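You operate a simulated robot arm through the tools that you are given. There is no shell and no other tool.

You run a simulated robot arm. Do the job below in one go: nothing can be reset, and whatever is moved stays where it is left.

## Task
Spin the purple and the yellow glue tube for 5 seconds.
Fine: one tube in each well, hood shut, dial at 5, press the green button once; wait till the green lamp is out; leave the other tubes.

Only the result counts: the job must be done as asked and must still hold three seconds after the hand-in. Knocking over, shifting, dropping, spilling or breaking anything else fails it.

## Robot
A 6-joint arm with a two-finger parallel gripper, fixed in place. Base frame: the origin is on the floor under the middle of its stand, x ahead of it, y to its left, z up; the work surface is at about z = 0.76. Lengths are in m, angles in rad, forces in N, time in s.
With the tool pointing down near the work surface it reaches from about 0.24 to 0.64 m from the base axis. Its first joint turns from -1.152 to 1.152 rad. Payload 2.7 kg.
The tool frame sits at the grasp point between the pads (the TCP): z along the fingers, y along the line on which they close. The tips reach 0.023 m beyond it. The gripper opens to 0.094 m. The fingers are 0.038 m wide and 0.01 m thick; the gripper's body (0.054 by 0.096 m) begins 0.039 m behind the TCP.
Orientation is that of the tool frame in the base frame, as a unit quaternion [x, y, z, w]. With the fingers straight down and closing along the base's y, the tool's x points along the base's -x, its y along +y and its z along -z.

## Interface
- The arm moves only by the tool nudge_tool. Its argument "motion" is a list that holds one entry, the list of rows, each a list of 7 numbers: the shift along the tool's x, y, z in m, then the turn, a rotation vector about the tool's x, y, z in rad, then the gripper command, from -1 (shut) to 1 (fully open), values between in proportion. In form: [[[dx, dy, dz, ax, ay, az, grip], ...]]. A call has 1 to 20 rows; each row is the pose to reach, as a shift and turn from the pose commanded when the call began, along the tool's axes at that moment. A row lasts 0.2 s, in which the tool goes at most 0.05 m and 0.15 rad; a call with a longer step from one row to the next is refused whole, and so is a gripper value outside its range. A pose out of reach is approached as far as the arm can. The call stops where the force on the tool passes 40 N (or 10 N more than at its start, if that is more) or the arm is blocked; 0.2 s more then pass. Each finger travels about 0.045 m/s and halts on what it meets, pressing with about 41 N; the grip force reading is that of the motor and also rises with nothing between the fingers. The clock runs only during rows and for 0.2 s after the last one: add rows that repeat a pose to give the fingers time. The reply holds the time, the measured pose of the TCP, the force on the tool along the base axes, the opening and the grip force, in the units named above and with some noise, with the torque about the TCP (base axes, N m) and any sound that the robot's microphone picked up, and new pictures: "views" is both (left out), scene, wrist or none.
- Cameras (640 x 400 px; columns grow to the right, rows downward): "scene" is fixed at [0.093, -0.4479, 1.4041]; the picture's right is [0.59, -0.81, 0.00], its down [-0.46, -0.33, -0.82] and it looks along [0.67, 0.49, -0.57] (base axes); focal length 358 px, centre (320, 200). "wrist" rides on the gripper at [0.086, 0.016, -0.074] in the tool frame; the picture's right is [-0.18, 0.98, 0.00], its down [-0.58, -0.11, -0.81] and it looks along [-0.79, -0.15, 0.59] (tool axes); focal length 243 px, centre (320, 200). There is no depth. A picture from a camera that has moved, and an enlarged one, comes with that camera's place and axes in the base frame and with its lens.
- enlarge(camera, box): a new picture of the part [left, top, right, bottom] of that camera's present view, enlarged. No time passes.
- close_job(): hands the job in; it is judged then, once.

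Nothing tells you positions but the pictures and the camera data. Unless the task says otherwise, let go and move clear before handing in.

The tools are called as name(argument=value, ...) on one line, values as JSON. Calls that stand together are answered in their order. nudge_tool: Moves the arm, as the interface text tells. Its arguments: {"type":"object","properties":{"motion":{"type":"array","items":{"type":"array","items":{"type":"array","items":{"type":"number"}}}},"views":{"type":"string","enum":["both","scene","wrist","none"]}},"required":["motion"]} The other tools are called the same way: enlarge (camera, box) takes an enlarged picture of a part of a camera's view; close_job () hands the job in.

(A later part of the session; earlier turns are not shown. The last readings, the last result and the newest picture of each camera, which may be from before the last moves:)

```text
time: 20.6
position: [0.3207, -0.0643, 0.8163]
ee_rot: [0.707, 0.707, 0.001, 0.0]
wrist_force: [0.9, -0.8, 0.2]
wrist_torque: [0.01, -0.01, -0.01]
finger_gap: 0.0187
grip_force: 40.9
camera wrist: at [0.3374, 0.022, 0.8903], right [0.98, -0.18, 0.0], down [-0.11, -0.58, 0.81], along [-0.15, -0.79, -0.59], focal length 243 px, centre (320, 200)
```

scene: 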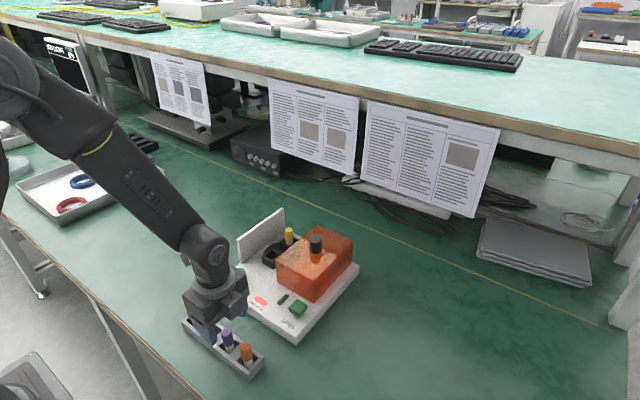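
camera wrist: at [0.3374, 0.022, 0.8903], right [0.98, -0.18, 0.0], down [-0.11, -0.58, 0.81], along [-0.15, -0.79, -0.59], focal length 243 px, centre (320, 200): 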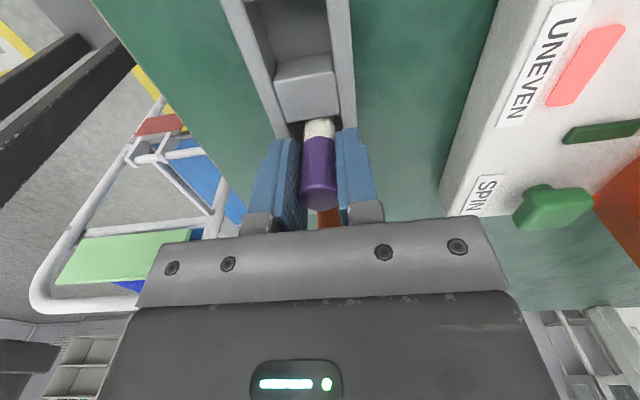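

Purple is held. I lift it and carry it over the near well, staying high to check the view.

nudge_tool(motion=[[[0, 0, -0.015, 0, 0, 0, -0.8], [0, 0, -0.04, 0, 0, 0, -0.8], [0, 0, -0.075, 0, 0, 0, -0.8], [0, 0, -0.115, 0, 0, 0, -0.8], [0.014, 0.03, -0.115, 0, 0, 0, -0.8], [0.028, 0.065, -0.115, 0, 0, 0, -0.8], [0.042, 0.1, -0.115, 0, 0, 0, -0.8], [0.056, 0.135, -0.115, 0, 0, 0, -0.8], [0.068, 0.17, -0.115, 0, 0, 0, -0.8], [0.0798, 0.2, -0.115, 0, 0, 0, -0.8], [0.0798, 0.212, -0.115, 0, 0, 0, -0.8], [0.0798, 0.212, -0.115, 0, 0, 0, -0.8]]], views="both")

enlarge(camera="wrist", box=[224, 0, 416, 120])

enlarge(camera="scene", box=[230, 200, 326, 260])

```text
time: 23.2
position: [0.5332, 0.0139, 0.931]
ee_rot: [0.707, 0.707, 0.0, 0.0]
wrist_force: [0.2, 0.4, -1.3]
wrist_torque: [0.0, 0.0, -0.01]
finger_gap: 0.0187
grip_force: 41.5
camera wrist: at [0.5495, 0.1018, 1.0053], right [0.98, -0.18, 0.0], down [-0.11, -0.58, 0.81], along [-0.15, -0.79, -0.59], focal length 243 px, centre (320, 200)
```

scene: 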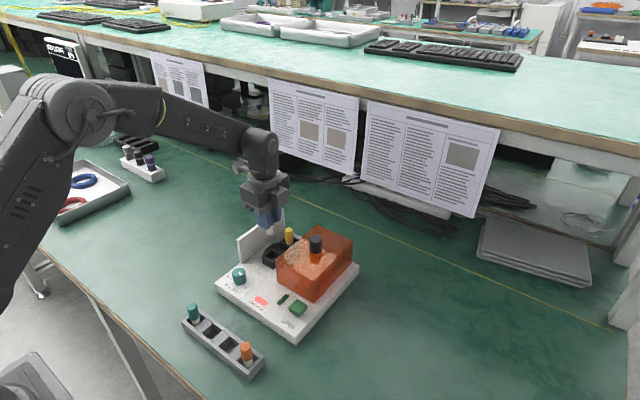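
wrist: 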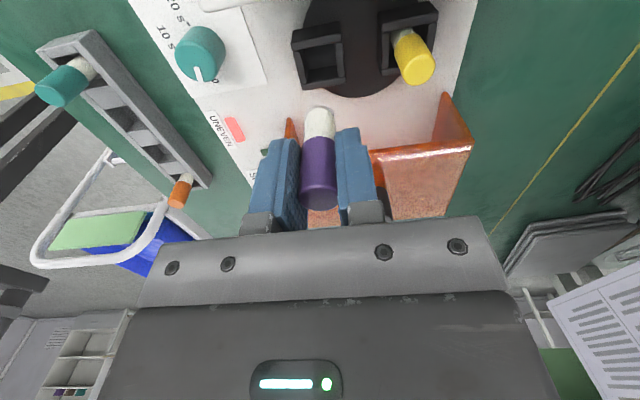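

```text
3.33 times, centred on (320, 60) of wrist
camera zoom: at [0.5495, 0.1018, 1.0053], right [0.98, -0.18, 0.0], down [-0.11, -0.58, 0.81], along [-0.15, -0.79, -0.59], focal length 809 px, centre (320, 667)
```

zoom: 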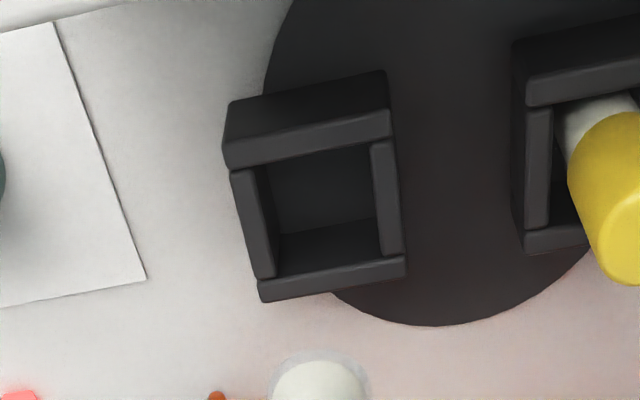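

```text
6.67 times, centred on (278, 230) of scene
camera zoom: at [0.093, -0.4479, 1.4041], right [0.59, -0.81, 0.0], down [-0.46, -0.33, -0.82], along [0.67, 0.49, -0.57], focal length 2386 px, centre (600, 0)
```

zoom: 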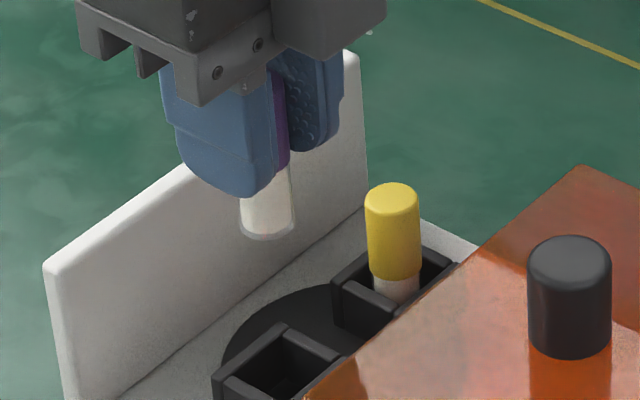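

The near well checks out at (0.534, 0.015), within a millimetre of the tube. I lower it in two stages.

nudge_tool(motion=[[[0.0005, 0.001, 0.02, 0, 0, 0, -0.8], [0.0005, 0.001, 0.04, 0, 0, 0, -0.8], [0.0005, 0.001, 0.055, 0, 0, 0, -0.8], [0.0005, 0.001, 0.055, 0, 0, 0, -0.8]]], views="both")

enlarge(camera="wrist", box=[224, 40, 416, 160])

enlarge(camera="scene", box=[230, 210, 326, 270])

```text
time: 24.2
position: [0.5333, 0.0157, 0.8749]
ee_rot: [0.707, 0.707, 0.0, 0.0]
wrist_force: [0.1, 0.4, -0.3]
wrist_torque: [-0.01, -0.02, 0.0]
finger_gap: 0.019
grip_force: 41.2
camera wrist: at [0.5503, 0.1024, 0.9503], right [0.98, -0.18, 0.0], down [-0.11, -0.58, 0.81], along [-0.15, -0.79, -0.59], focal length 243 px, centre (320, 200)
```

scene: 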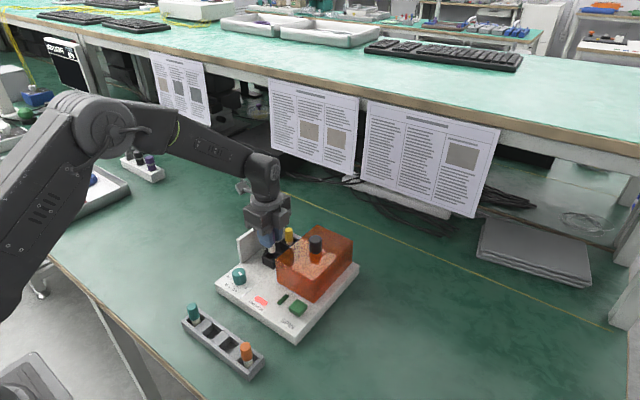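
wrist: 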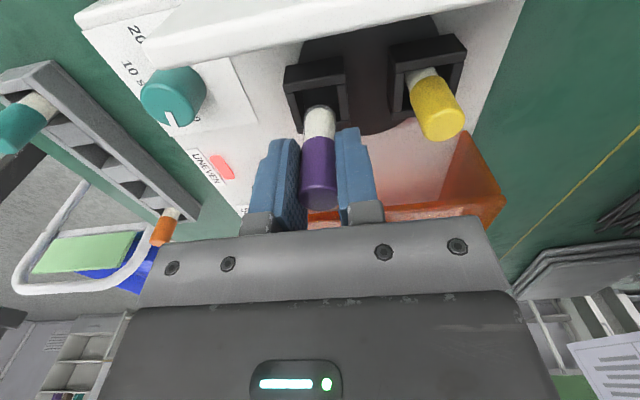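

```text
3.33 times, centred on (320, 100) of wrist
camera zoom: at [0.5503, 0.1024, 0.9503], right [0.98, -0.18, 0.0], down [-0.11, -0.58, 0.81], along [-0.15, -0.79, -0.59], focal length 809 px, centre (320, 533)
```

zoom: 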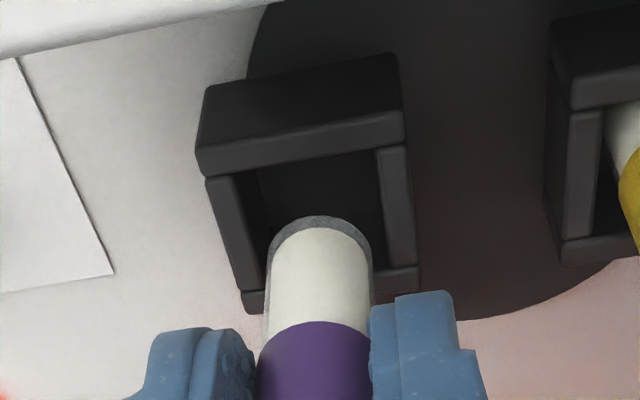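

```text
6.67 times, centred on (278, 240) of scene
camera zoom: at [0.093, -0.4479, 1.4041], right [0.59, -0.81, 0.0], down [-0.46, -0.33, -0.82], along [0.67, 0.49, -0.57], focal length 2386 px, centre (600, -67)
```

zoom: 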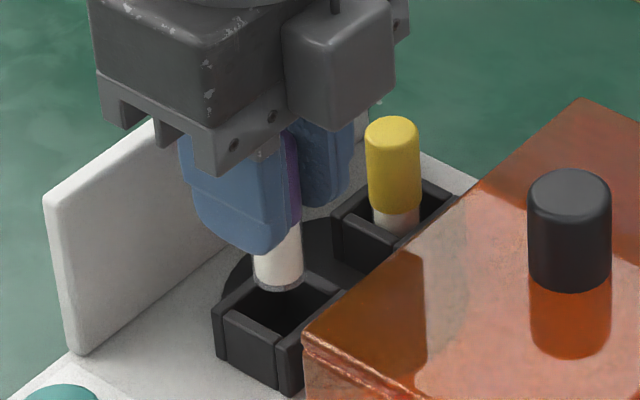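

Alignment matches the first insertion. I lower further to about 2 mm above the floor, then touch down.

nudge_tool(motion=[[[0, 0, 0.008, 0, 0, 0, -0.8], [0, 0, 0.016, 0, 0, 0, -0.8], [0, 0, 0.024, 0, 0, 0, -0.8], [0, 0, 0.031, 0, 0, 0, -0.8], [0, 0, 0.034, 0, 0, 0, -0.8], [0, 0, 0.034, 0, 0, 0, -0.8]]], views="none")

```text
time: 25.6
position: [0.5347, 0.0163, 0.8406]
ee_rot: [0.708, 0.707, 0.0, 0.001]
wrist_force: [-0.2, -0.5, 0.7]
wrist_torque: [-0.04, 0.01, 0.0]
finger_gap: 0.0182
grip_force: 41.3
```

nudge_tool(motion=[[[0, 0, 0.0015, 0, 0, 0, -0.8], [0, 0, 0.003, 0, 0, 0, -0.8], [0, 0, 0.003, 0, 0, 0, -0.8]]], views="none")

```text
time: 26.4
position: [0.5333, 0.0163, 0.8391]
ee_rot: [0.707, 0.707, 0.0, 0.0]
wrist_force: [-1.9, 0.0, 4.6]
wrist_torque: [0.0, 0.1, 0.02]
finger_gap: 0.0186
grip_force: 41.2
```

The purple tube has touched the floor (about 5 N). I release and rise.

nudge_tool(motion=[[[0, 0, -0.0005, 0, 0, 0, -0.6], [0, 0, -0.0005, 0, 0, 0, -0.4], [0, 0, -0.0005, 0, 0, 0, -0.25], [0, 0, -0.0005, 0, 0, 0, -0.25], [0, 0, -0.01, 0, 0, 0, -0.25], [0, 0, -0.03, 0, 0, 0, -0.25], [0, 0, -0.06, 0, 0, 0, -0.25], [0, 0, -0.09, 0, 0, 0, -0.25], [0, 0, -0.12, 0, 0, 0, -0.25], [0, 0, -0.12, 0, 0, 0, -0.25]]], views="both")

enlarge(camera="wrist", box=[240, 0, 432, 120])

enlarge(camera="scene", box=[206, 200, 366, 340])

```text
time: 28.6
position: [0.5341, 0.0139, 0.9592]
ee_rot: [0.707, 0.707, 0.0, 0.0]
wrist_force: [0.6, 0.1, 0.0]
wrist_torque: [0.01, -0.02, 0.02]
finger_gap: 0.0355
grip_force: 0.1
camera wrist: at [0.5504, 0.102, 1.0341], right [0.98, -0.18, 0.0], down [-0.11, -0.58, 0.81], along [-0.15, -0.79, -0.59], focal length 243 px, centre (320, 200)
```

scene: 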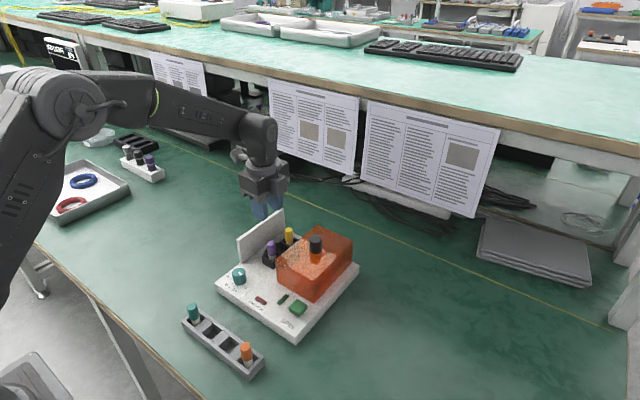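
wrist: 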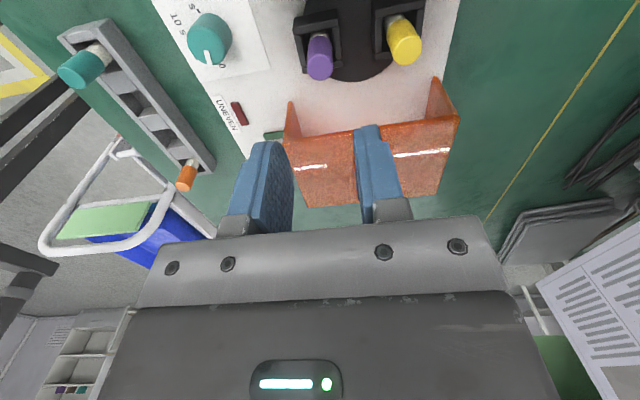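

```text
3.33 times, centred on (336, 60) of wrist
camera zoom: at [0.5504, 0.102, 1.0341], right [0.98, -0.18, 0.0], down [-0.11, -0.58, 0.81], along [-0.15, -0.79, -0.59], focal length 809 px, centre (267, 667)
```

zoom: 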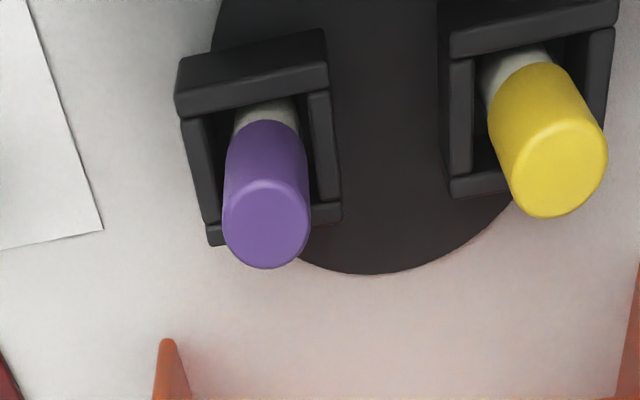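

```text
2.86 times, centred on (286, 270) of scene
camera zoom: at [0.093, -0.4479, 1.4041], right [0.59, -0.81, 0.0], down [-0.46, -0.33, -0.82], along [0.67, 0.49, -0.57], focal length 1023 px, centre (417, 0)
```

zoom: 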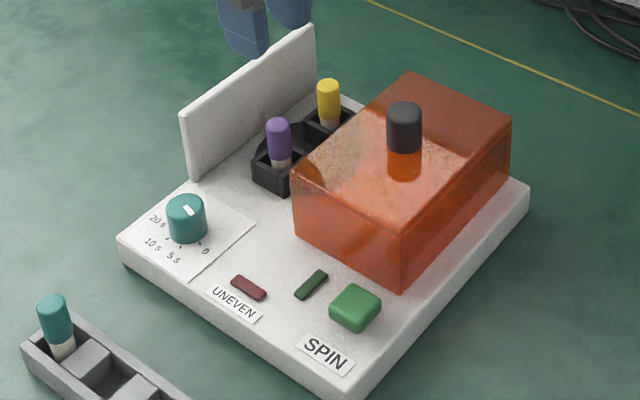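

Both tubes stand in their wells and the UNEVEN lamp is off. Next is the hood: its knob is near (0.565, −0.092), z 0.86–0.90. I move above it and check.

nudge_tool(motion=[[[-0.03, 0.01, 0, 0, 0, 0, 0], [-0.07, 0.02, 0, 0, 0, 0, 0.2], [-0.107, 0.031, 0, 0, 0, 0, 0.2], [-0.107, 0.031, 0, 0, 0, 0, 0.2]]], views="both")

enlarge(camera="wrist", box=[224, 60, 416, 180])

enlarge(camera="scene", box=[265, 200, 361, 260])

```text
time: 29.6
position: [0.5652, -0.0919, 0.9581]
ee_rot: [0.707, 0.707, 0.0, 0.0]
wrist_force: [-0.6, -0.2, -0.3]
wrist_torque: [0.0, 0.03, -0.02]
finger_gap: 0.0568
grip_force: 0.0
camera wrist: at [0.5817, -0.0046, 1.0331], right [0.98, -0.18, 0.0], down [-0.11, -0.58, 0.81], along [-0.15, -0.79, -0.59], focal length 243 px, centre (320, 200)
```

scene: 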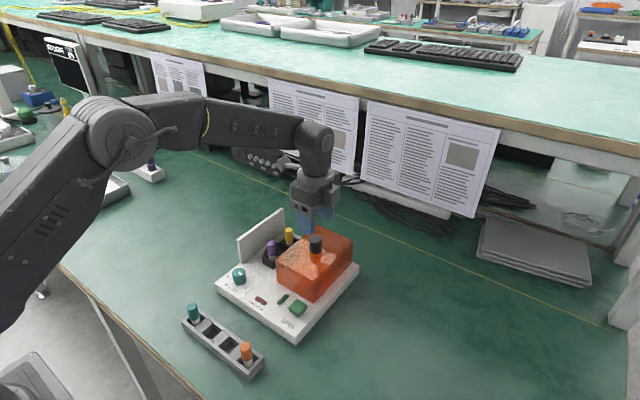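
wrist: 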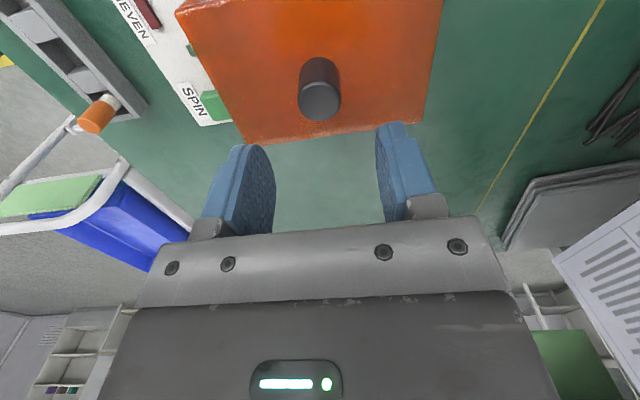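

```text
3.33 times, centred on (320, 120) of wrist
camera zoom: at [0.5817, -0.0046, 1.0331], right [0.98, -0.18, 0.0], down [-0.11, -0.58, 0.81], along [-0.15, -0.79, -0.59], focal length 809 px, centre (320, 467)
```

zoom: 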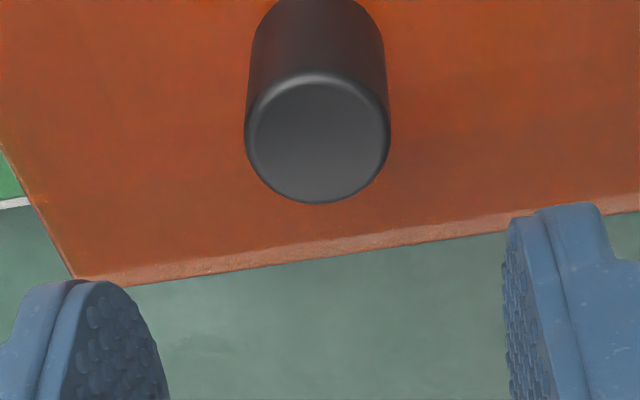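

```text
6.67 times, centred on (313, 230) of scene
camera zoom: at [0.093, -0.4479, 1.4041], right [0.59, -0.81, 0.0], down [-0.46, -0.33, -0.82], along [0.67, 0.49, -0.57], focal length 2386 px, centre (367, 0)
```

zoom: 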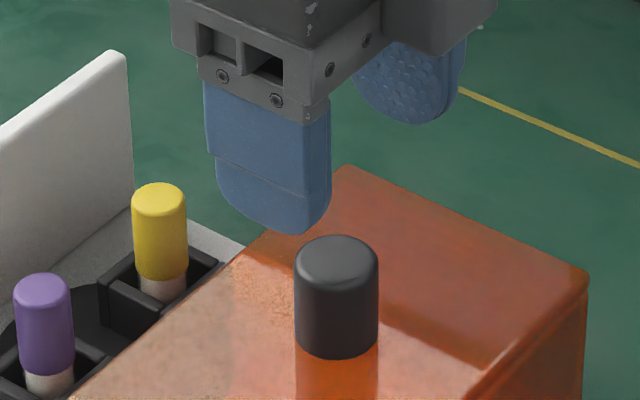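

The knob is at about (0.566, −0.0885), top z≈0.897. I adjust, go down around it with the tips clear of the hood top, and close.

nudge_tool(motion=[[[0.0036, 0.001, 0.02, 0, 0, 0, 0.2], [0.0036, 0.001, 0.045, 0, 0, 0, 0.2], [0.0036, 0.001, 0.06, 0, 0, 0, 0.2], [0.0036, 0.001, 0.07, 0, 0, 0, 0.2], [0.0036, 0.001, 0.07, 0, 0, 0, 0.2]]], views="both")

enlarge(camera="scene", box=[265, 200, 361, 260])

```text
time: 30.8
position: [0.5674, -0.0869, 0.8886]
ee_rot: [0.707, 0.707, -0.001, -0.001]
wrist_force: [-0.9, -0.2, 0.7]
wrist_torque: [0.02, -0.01, 0.01]
finger_gap: 0.0566
grip_force: 0.0
camera wrist: at [0.5826, -0.0006, 0.9634], right [0.98, -0.18, 0.0], down [-0.11, -0.58, 0.81], along [-0.15, -0.79, -0.59], focal length 243 px, centre (320, 200)
```

scene: 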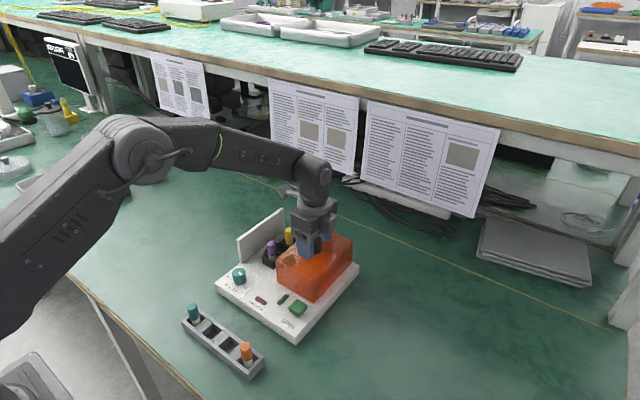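
wrist: 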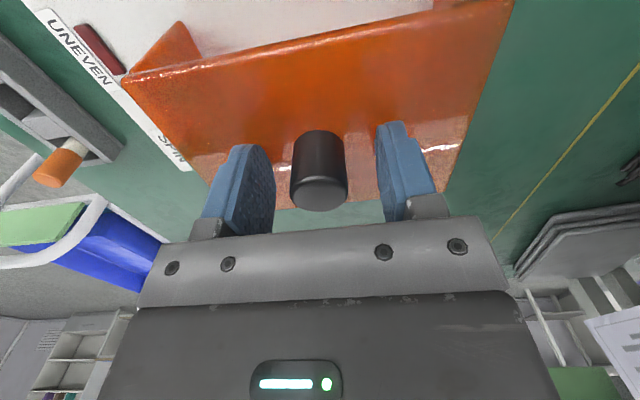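

```text
6.67 times, centred on (313, 230) of scene
camera zoom: at [0.093, -0.4479, 1.4041], right [0.59, -0.81, 0.0], down [-0.46, -0.33, -0.82], along [0.67, 0.49, -0.57], focal length 2386 px, centre (367, 0)
```

zoom: 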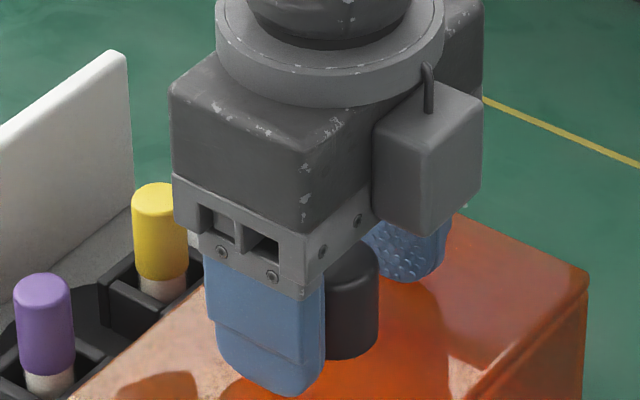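

The fingers straddle the knob. I close on it, then start sliding a few centimetres towards +y while watching the force.

nudge_tool(motion=[[[0, 0, 0, 0, 0, 0, -0.6], [0, 0, 0, 0, 0, 0, -0.6], [0, 0, 0, 0, 0, 0, -0.6], [0, 0, 0, 0, 0, 0, -0.6], [0, 0, 0, 0, 0, 0, -0.6]]], views="none")

```text
time: 32.0
position: [0.5651, -0.0874, 0.8883]
ee_rot: [0.707, 0.707, -0.001, 0.0]
wrist_force: [-18.3, 0.4, 4.5]
wrist_torque: [-0.07, -0.47, -0.01]
finger_gap: 0.0276
grip_force: 45.0
```

The knob is gripped with some side load, so my x is about a millimetre off. I relieve it.

nudge_tool(motion=[[[0, -0.001, 0, 0, 0, 0, -0.6], [0, -0.001, 0, 0, 0, 0, -0.6]]], views="none")

```text
time: 32.6
position: [0.5642, -0.0879, 0.8886]
ee_rot: [0.707, 0.707, 0.001, 0.001]
wrist_force: [-1.7, -1.2, -3.4]
wrist_torque: [0.33, 0.62, -0.12]
finger_gap: 0.0277
grip_force: 44.9
```

Side load is gone. I slide the hood +y in small steps.

nudge_tool(motion=[[[0.005, 0, 0, 0, 0, 0, -0.6], [0.012, 0, 0, 0, 0, 0, -0.6], [0.02, 0, 0, 0, 0, 0, -0.6], [0.03, 0, 0, 0, 0, 0, -0.6], [0.03, 0, 0, 0, 0, 0, -0.6]]], views="both")

enlarge(camera="scene", box=[206, 200, 366, 340])

```text
time: 33.8
position: [0.5648, -0.0576, 0.8901]
ee_rot: [0.707, 0.707, 0.0, 0.001]
wrist_force: [1.4, -0.5, -4.3]
wrist_torque: [-0.07, 0.54, -0.08]
finger_gap: 0.0277
grip_force: 44.8
camera wrist: at [0.5814, 0.0298, 0.9634], right [0.98, -0.18, 0.0], down [-0.11, -0.58, 0.81], along [-0.15, -0.79, -0.59], focal length 243 px, centre (320, 200)
```

scene: 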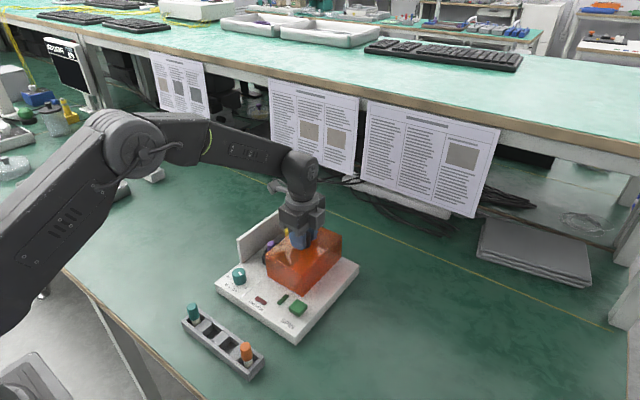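
wrist: 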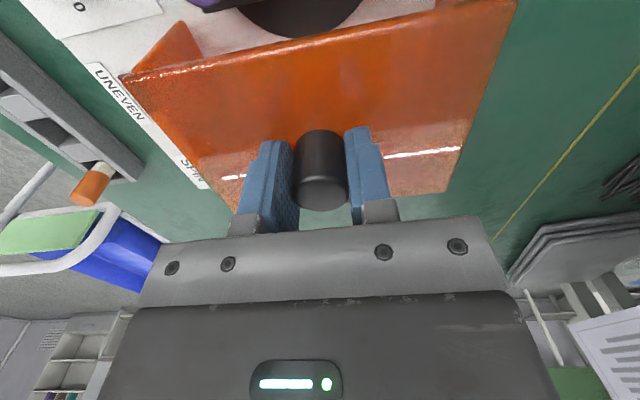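

```text
2.86 times, centred on (286, 270) of scene
camera zoom: at [0.0931, -0.4479, 1.4041], right [0.59, -0.81, 0.0], down [-0.46, -0.33, -0.82], along [0.67, 0.49, -0.57], focal length 1023 px, centre (417, 0)
```

zoom: 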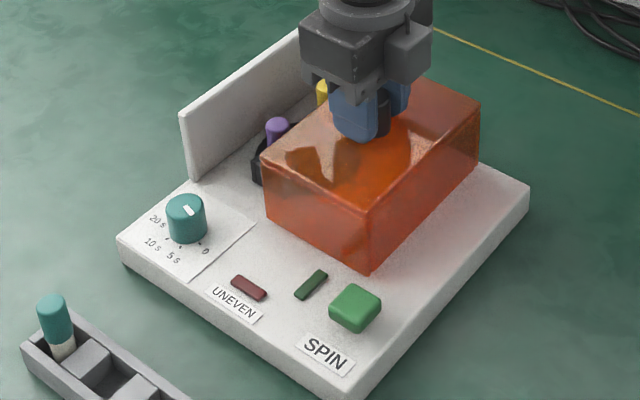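

The hood follows. A small steady downward pull shows on the tool, so I lower half a millimetre to see whether the hood is constrained or is being carried.

nudge_tool(motion=[[[0, 0, 0.0005, 0, 0, 0, -0.6], [0, 0, 0.0005, 0, 0, 0, -0.6]]], views="none")

enlarge(camera="scene", box=[260, 240, 356, 300])

```text
time: 34.4
position: [0.5649, -0.0558, 0.8888]
ee_rot: [0.708, 0.707, 0.001, 0.0]
wrist_force: [-2.6, 0.8, 4.0]
wrist_torque: [-0.01, 0.65, 0.06]
finger_gap: 0.0274
grip_force: 44.8
```

```text
6.67 times, centred on (308, 270) of scene
camera zoom: at [0.0929, -0.4479, 1.4042], right [0.59, -0.81, 0.0], down [-0.46, -0.33, -0.82], along [0.67, 0.49, -0.57], focal length 2386 px, centre (400, -267)
```

zoom: 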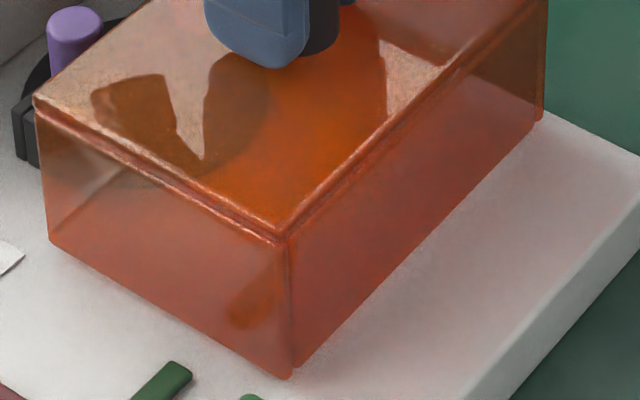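

It is a rigid rail, so I centre the height between the two readings and continue the slide most of the way.

nudge_tool(motion=[[[0.005, 0, -0.0003, 0, 0, 0, -0.6], [0.015, 0, -0.0003, 0, 0, 0, -0.6], [0.025, 0, -0.0003, 0, 0, 0, -0.6], [0.035, 0, -0.0003, 0, 0, 0, -0.6], [0.045, 0, -0.0003, 0, 0, 0, -0.6], [0.055, 0, -0.0003, 0, 0, 0, -0.6], [0.065, 0, -0.0003, 0, 0, 0, -0.6], [0.07, 0, -0.0003, 0, 0, 0, -0.6], [0.07, 0, -0.0003, 0, 0, 0, -0.6]]], views="both")

enlarge(camera="scene", box=[206, 200, 366, 340])

```text
time: 36.4
position: [0.5644, 0.0107, 0.8885]
ee_rot: [0.707, 0.707, 0.0, 0.0]
wrist_force: [-4.0, 0.3, 12.4]
wrist_torque: [-0.27, 0.66, 0.01]
finger_gap: 0.0274
grip_force: 45.4
camera wrist: at [0.5815, 0.0995, 0.9634], right [0.98, -0.18, 0.0], down [-0.11, -0.58, 0.81], along [-0.15, -0.79, -0.59], focal length 243 px, centre (320, 200)
```

scene: 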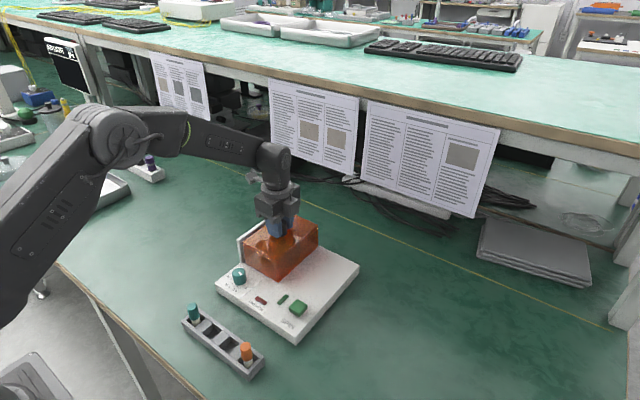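
wrist: 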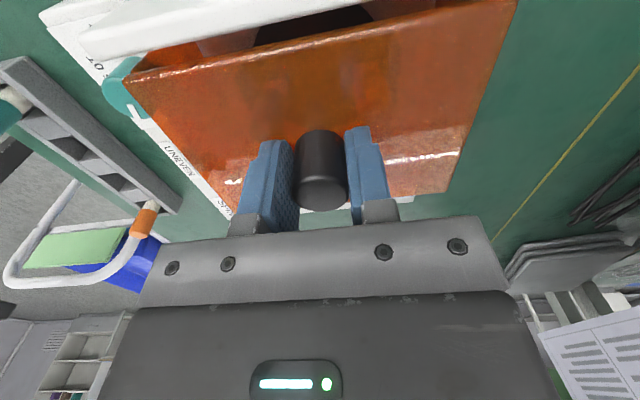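

```text
2.86 times, centred on (286, 270) of scene
camera zoom: at [0.0927, -0.4479, 1.4042], right [0.59, -0.81, 0.0], down [-0.46, -0.33, -0.82], along [0.67, 0.49, -0.57], focal length 1023 px, centre (417, 0)
```

zoom: 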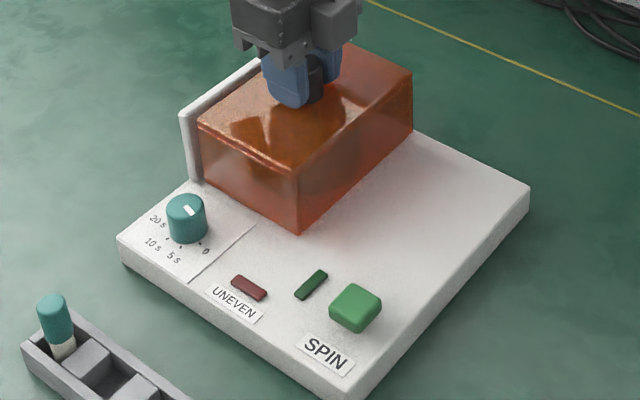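

Almost shut, with a small gap left at the panel. I relieve the vertical load and advance in small steps until it meets the panel.

nudge_tool(motion=[[[0, 0, -0.0007, 0, 0, 0, -0.6], [0.003, 0, -0.0007, 0, 0, 0, -0.6], [0.006, 0, -0.0007, 0, 0, 0, -0.6], [0.008, 0, -0.0007, 0, 0, 0, -0.6], [0.008, 0, -0.0007, 0, 0, 0, -0.6]]], views="scene")

enlarge(camera="scene", box=[226, 205, 322, 275])

```text
time: 37.6
position: [0.5653, 0.0167, 0.8895]
ee_rot: [0.708, 0.706, 0.0, 0.0]
wrist_force: [-1.1, -19.5, -0.1]
wrist_torque: [0.8, -0.71, -0.04]
finger_gap: 0.0277
grip_force: 45.4
```

scene: 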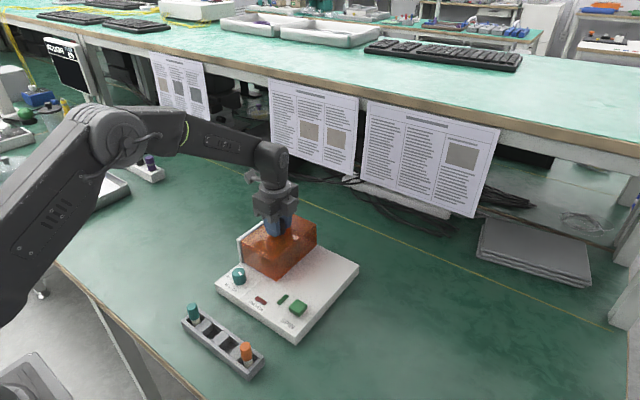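

```text
5.71 times, centred on (274, 240) of scene
camera zoom: at [0.0929, -0.4484, 1.404], right [0.59, -0.81, 0.0], down [-0.46, -0.33, -0.83], along [0.67, 0.49, -0.57], focal length 2045 px, centre (583, -29)
```

zoom: 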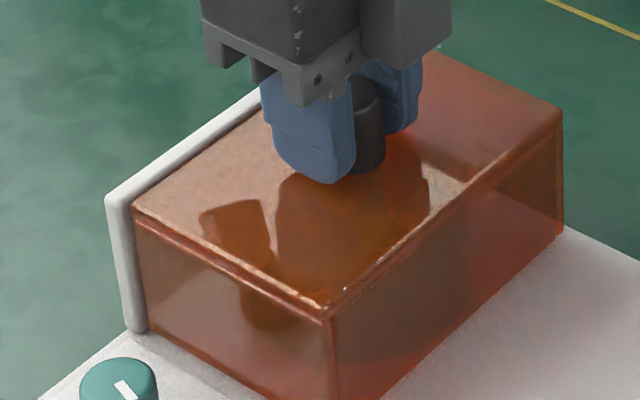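

The hood met the panel (about 20 N). I ease the push, open the fingers and rise, then check that it stays shut.

nudge_tool(motion=[[[-0.0006, 0, 0, 0, 0, 0, -0.6], [-0.0006, 0, 0, 0, 0, 0, -0.2], [-0.0006, 0, 0, 0, 0, 0, 0.1], [-0.0006, 0, 0, 0, 0, 0, 0.1], [-0.0006, 0, -0.01, 0, 0, 0, 0.1], [-0.0006, 0, -0.03, 0, 0, 0, 0.1], [-0.0006, 0, -0.06, 0, 0, 0, 0.1], [-0.0006, 0, -0.09, 0, 0, 0, 0.1], [-0.0006, 0, -0.09, 0, 0, 0, 0.1]]], views="both")

enlarge(camera="scene", box=[206, 200, 366, 340])

enlarge(camera="wrist", box=[100, 0, 450, 180])

```text
time: 39.6
position: [0.5652, 0.0188, 0.9798]
ee_rot: [0.707, 0.707, -0.001, 0.0]
wrist_force: [-1.1, 0.7, -0.2]
wrist_torque: [-0.01, 0.03, 0.0]
finger_gap: 0.0517
grip_force: 0.1
camera wrist: at [0.5815, 0.1067, 1.0539], right [0.98, -0.18, 0.0], down [-0.11, -0.58, 0.81], along [-0.15, -0.79, -0.59], focal length 243 px, centre (320, 200)
```

scene: 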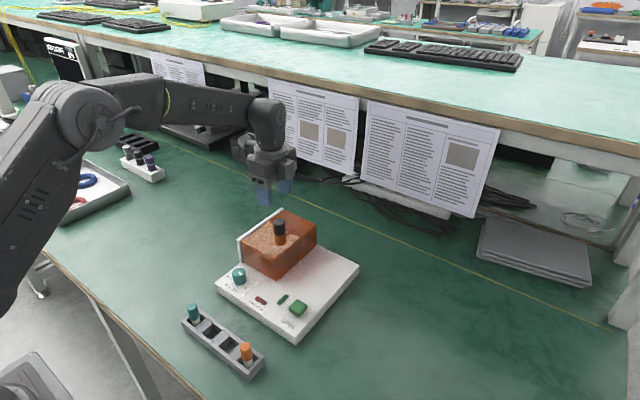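
wrist: 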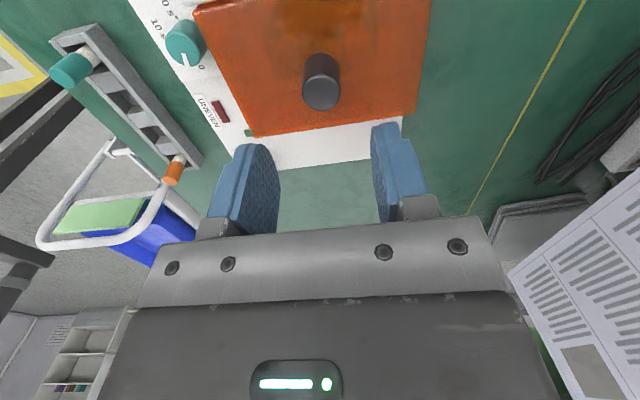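

```text
2.86 times, centred on (286, 270) of scene
camera zoom: at [0.093, -0.4479, 1.4041], right [0.59, -0.81, 0.0], down [-0.46, -0.33, -0.82], along [0.67, 0.49, -0.57], focal length 1023 px, centre (417, 0)
```

zoom: 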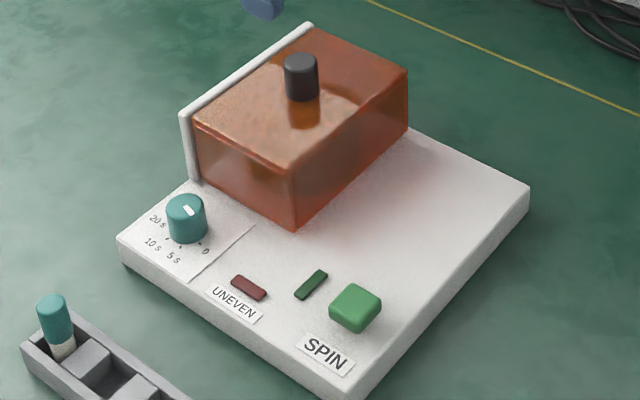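

```text
1.83 times, centred on (275, 90) of wrist
camera zoom: at [0.5815, 0.1067, 1.0539], right [0.98, -0.18, 0.0], down [-0.11, -0.58, 0.81], along [-0.15, -0.79, -0.59], focal length 444 px, centre (402, 401)
```

zoom: 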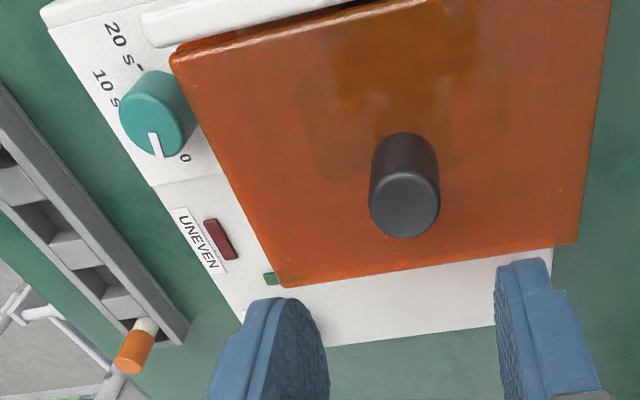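

The hood looks shut. I check the seam at the panel closely, and the dial.

enlarge(camera="scene", box=[230, 200, 294, 260])

enlarge(camera="wrist", box=[180, 0, 320, 50])

enlarge(camera="scene", box=[215, 255, 279, 295])

enlarge(camera="wrist", box=[130, 0, 226, 80])

```text
6.67 times, centred on (262, 230) of scene
camera zoom: at [0.093, -0.4479, 1.4041], right [0.59, -0.81, 0.0], down [-0.46, -0.33, -0.82], along [0.67, 0.49, -0.57], focal length 2386 px, centre (707, 0)
```

zoom: 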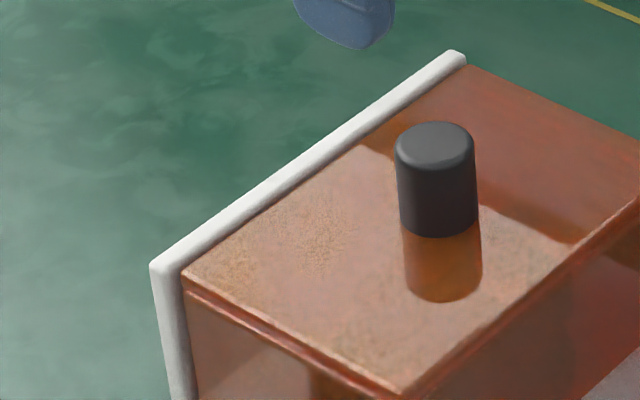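

```text
4.57 times, centred on (250, 25) of wrist
camera zoom: at [0.5815, 0.1067, 1.0539], right [0.98, -0.18, 0.0], down [-0.11, -0.58, 0.81], along [-0.15, -0.79, -0.59], focal length 1109 px, centre (640, 1000)
```

zoom: 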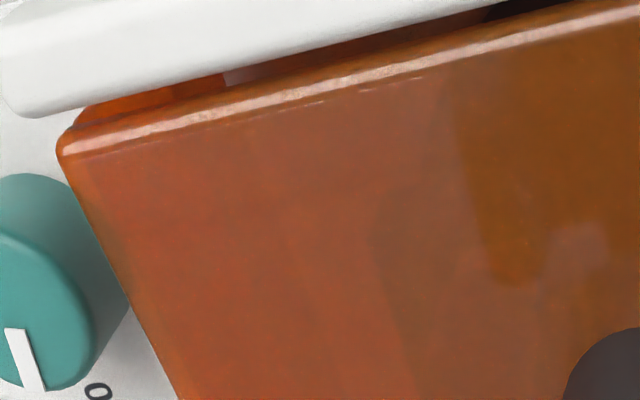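

```text
10.00 times, centred on (247, 275) of scene
camera zoom: at [0.093, -0.4479, 1.4041], right [0.59, -0.81, 0.0], down [-0.46, -0.33, -0.82], along [0.67, 0.49, -0.57], focal length 3579 px, centre (1050, -550)
```

zoom: 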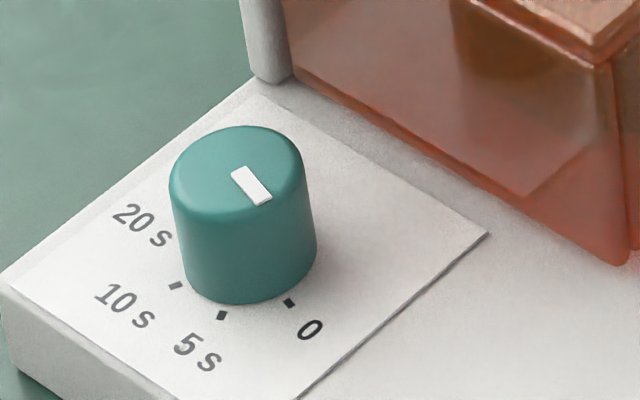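

```text
5.00 times, centred on (178, 40) of wrist
camera zoom: at [0.5815, 0.1067, 1.0539], right [0.98, -0.18, 0.0], down [-0.11, -0.58, 0.81], along [-0.15, -0.79, -0.59], focal length 1213 px, centre (1030, 1000)
```

zoom: 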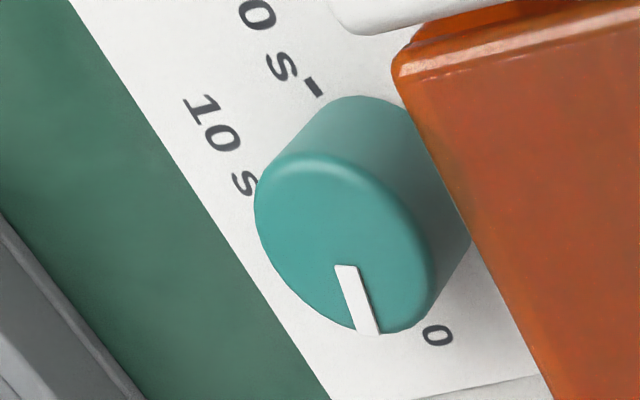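

enlarge(camera="scene", box=[236, 235, 260, 265])

enlarge(camera="wrist", box=[186, 0, 226, 25])

enlarge(camera="wrist", box=[270, 0, 330, 20])

```text
13.33 times, centred on (248, 250) of scene
camera zoom: at [0.093, -0.4479, 1.4041], right [0.59, -0.81, 0.0], down [-0.46, -0.33, -0.82], along [0.67, 0.49, -0.57], focal length 4772 px, centre (1280, -467)
```

zoom: 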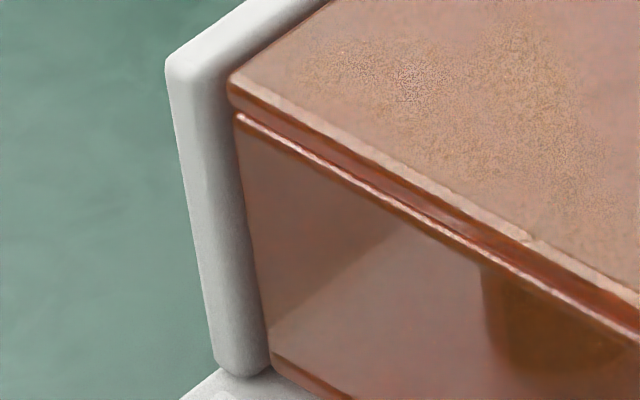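

```text
16.00 times, centred on (206, 12) of wrist
camera zoom: at [0.5815, 0.1067, 1.0539], right [0.98, -0.18, 0.0], down [-0.11, -0.58, 0.81], along [-0.15, -0.79, -0.59], focal length 3882 px, centre (2144, 3200)
```

zoom: 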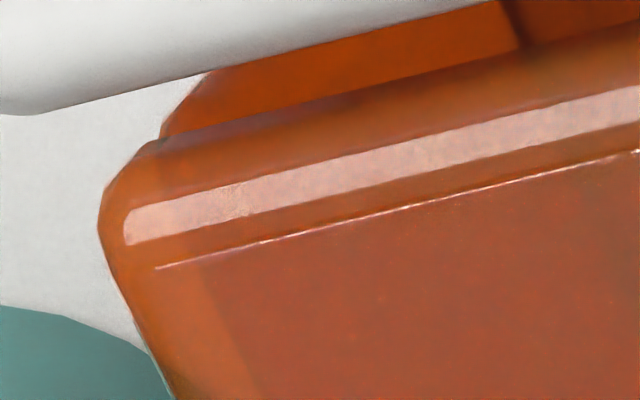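

```text
10.67 times, centred on (300, 10) of wrist
camera zoom: at [0.5815, 0.1067, 1.0539], right [0.98, -0.18, 0.0], down [-0.11, -0.58, 0.81], along [-0.15, -0.79, -0.59], focal length 2588 px, centre (533, 2227)
```

zoom: 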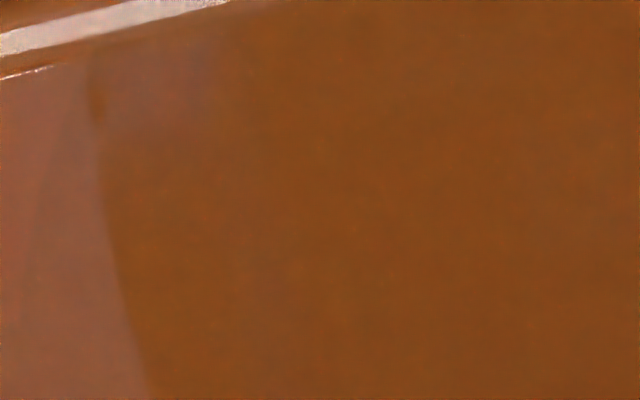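

The knob moved exactly about 0.105 m against a hard stop and stayed there, so the hood is shut. Next is the dial: I rotate the tool back to the start orientation and hover before it to read the pointer and the marks.

nudge_tool(motion=[[[0.0005, -0.015, 0, 0, 0, -0.1428, 0.1], [0.001, -0.03, 0, 0, 0, -0.2856, 0.1], [0.0015, -0.045, 0, 0, 0, -0.4284, 0.1], [0.002, -0.06, 0.003, 0, 0, -0.5712, 0.1], [0.0025, -0.075, 0.007, 0, 0, -0.714, 0.1], [0.003, -0.09, 0.01, 0, 0, -0.8568, 0.1], [0.0035, -0.105, 0.014, 0, 0, -0.9996, 0.1], [0.004, -0.12, 0.018, 0, 0, -1.1424, 0.1], [0.0045, -0.135, 0.022, 0, 0, -1.2852, 0.1], [0.005, -0.15, 0.026, 0, 0, -1.428, 0.1], [0.006, -0.165, 0.029, 0, 0, -1.5708, 0.1], [0.006, -0.165, 0.029, 0, 0, -1.5708, 0.1]]], views="both")

enlarge(camera="wrist", box=[240, 40, 400, 140])

enlarge(camera="scene", box=[215, 255, 279, 295])

```text
time: 42.2
position: [0.4004, 0.025, 0.95]
ee_rot: [-0.001, 1.0, -0.001, 0.0]
wrist_force: [0.7, 0.7, 0.1]
wrist_torque: [0.06, -0.02, -0.02]
finger_gap: 0.0518
grip_force: 0.0
camera wrist: at [0.3142, 0.0421, 1.0246], right [0.18, 0.98, 0.0], down [0.58, -0.11, 0.81], along [0.79, -0.15, -0.59], focal length 243 px, centre (320, 200)
```

scene: 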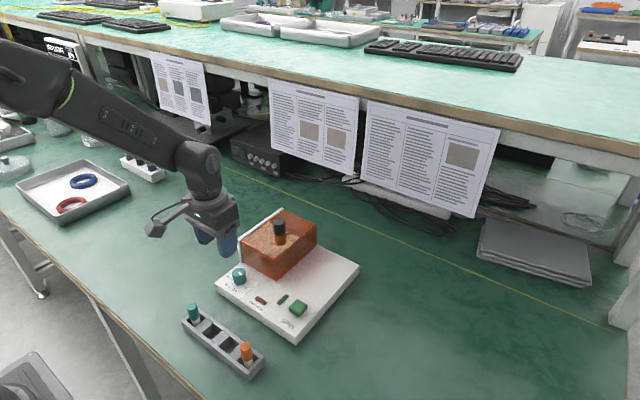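
wrist: 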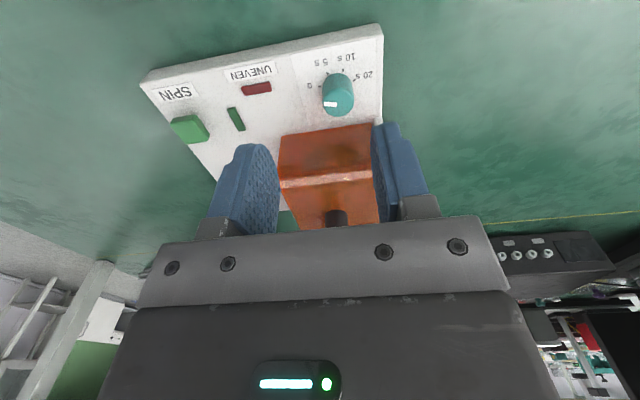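

```text
4.00 times, centred on (320, 90) of wrist
camera zoom: at [0.3142, 0.0421, 1.0246], right [0.18, 0.98, 0.0], down [0.58, -0.11, 0.81], along [0.79, -0.15, -0.59], focal length 970 px, centre (320, 640)
```

zoom: 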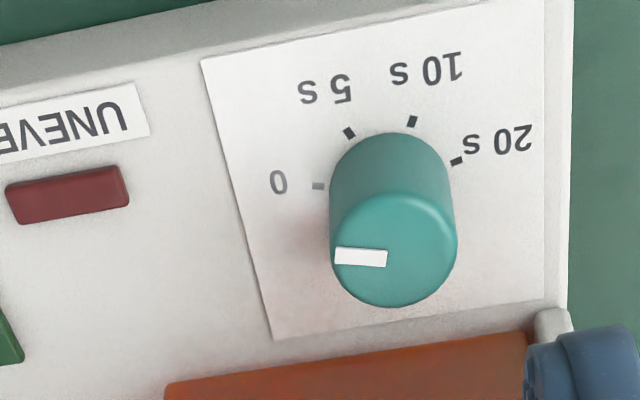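

```text
10.00 times, centred on (247, 275) of scene
camera zoom: at [0.093, -0.4479, 1.4041], right [0.59, -0.81, 0.0], down [-0.46, -0.33, -0.82], along [0.67, 0.49, -0.57], focal length 3579 px, centre (1050, -550)
```

zoom: 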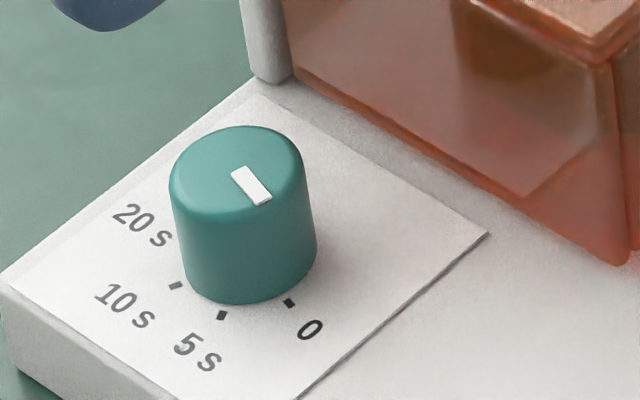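

The view is clear: the pointer is at 0, the marks are 50° apart, and the dial centre is ≈ (0.448, 0.035) with its top at z≈0.813. The 5 mark lies 50° clockwise from above. I pre-rotate 25° the other way and go above the dial.

nudge_tool(motion=[[[-0.012, 0.003, 0, 0, 0, -0.145, 0.1], [-0.025, 0.006, 0, 0, 0, -0.29, 0.1], [-0.0473, 0.0095, 0, 0, 0, -0.436, 0.1], [-0.0473, 0.0095, 0.04, 0, 0, -0.436, 0.1], [-0.0473, 0.0095, 0.075, 0, 0, -0.436, 0.1], [-0.0473, 0.0095, 0.095, 0, 0, -0.436, 0.1], [-0.0473, 0.0095, 0.095, 0, 0, -0.436, 0.1]]], views="both")

enlarge(camera="wrist", box=[224, 60, 416, 200])

enlarge(camera="scene", box=[206, 235, 286, 295])

```text
time: 43.8
position: [0.4453, 0.0338, 0.854]
ee_rot: [-0.217, 0.976, 0.0, 0.0]
wrist_force: [0.5, 0.1, 0.6]
wrist_torque: [0.01, 0.0, 0.04]
finger_gap: 0.0519
grip_force: 0.1
camera wrist: at [0.3615, 0.0134, 0.9299], right [-0.25, 0.97, 0.0], down [0.57, 0.15, 0.81], along [0.78, 0.2, -0.59], focal length 243 px, centre (320, 200)
```

scene: 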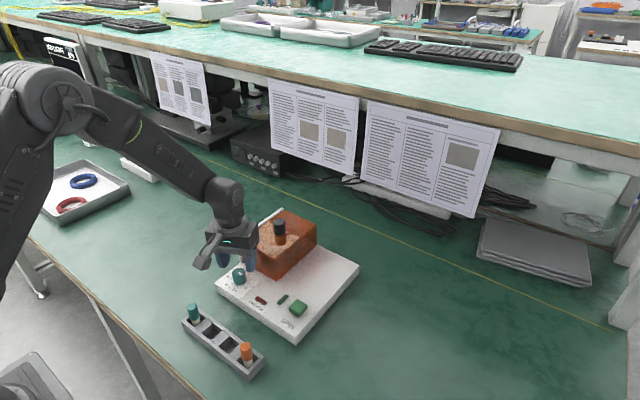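
wrist: 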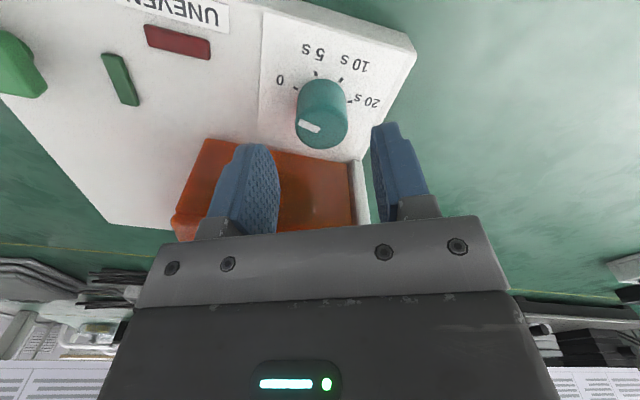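

```text
2.86 times, centred on (320, 130) of wrist
camera zoom: at [0.3615, 0.0134, 0.9299], right [-0.25, 0.97, 0.0], down [0.57, 0.15, 0.81], along [0.78, 0.2, -0.59], focal length 693 px, centre (320, 400)
```

zoom: 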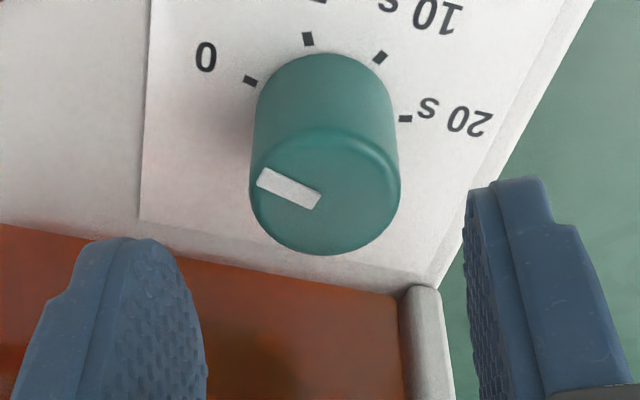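

```text
6.67 times, centred on (246, 265) of scene
camera zoom: at [0.093, -0.4479, 1.4041], right [0.59, -0.81, 0.0], down [-0.46, -0.33, -0.82], along [0.67, 0.49, -0.57], focal length 2386 px, centre (813, -233)
```

zoom: 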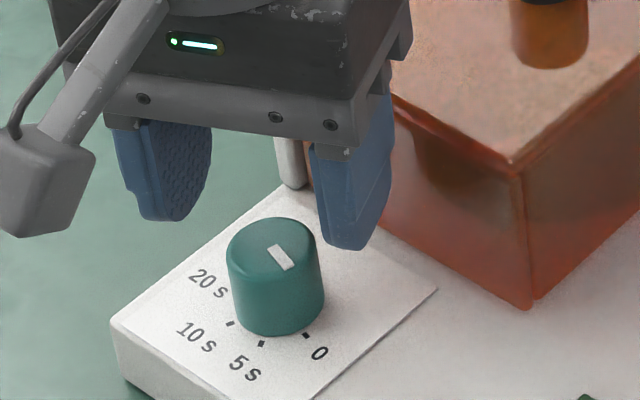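

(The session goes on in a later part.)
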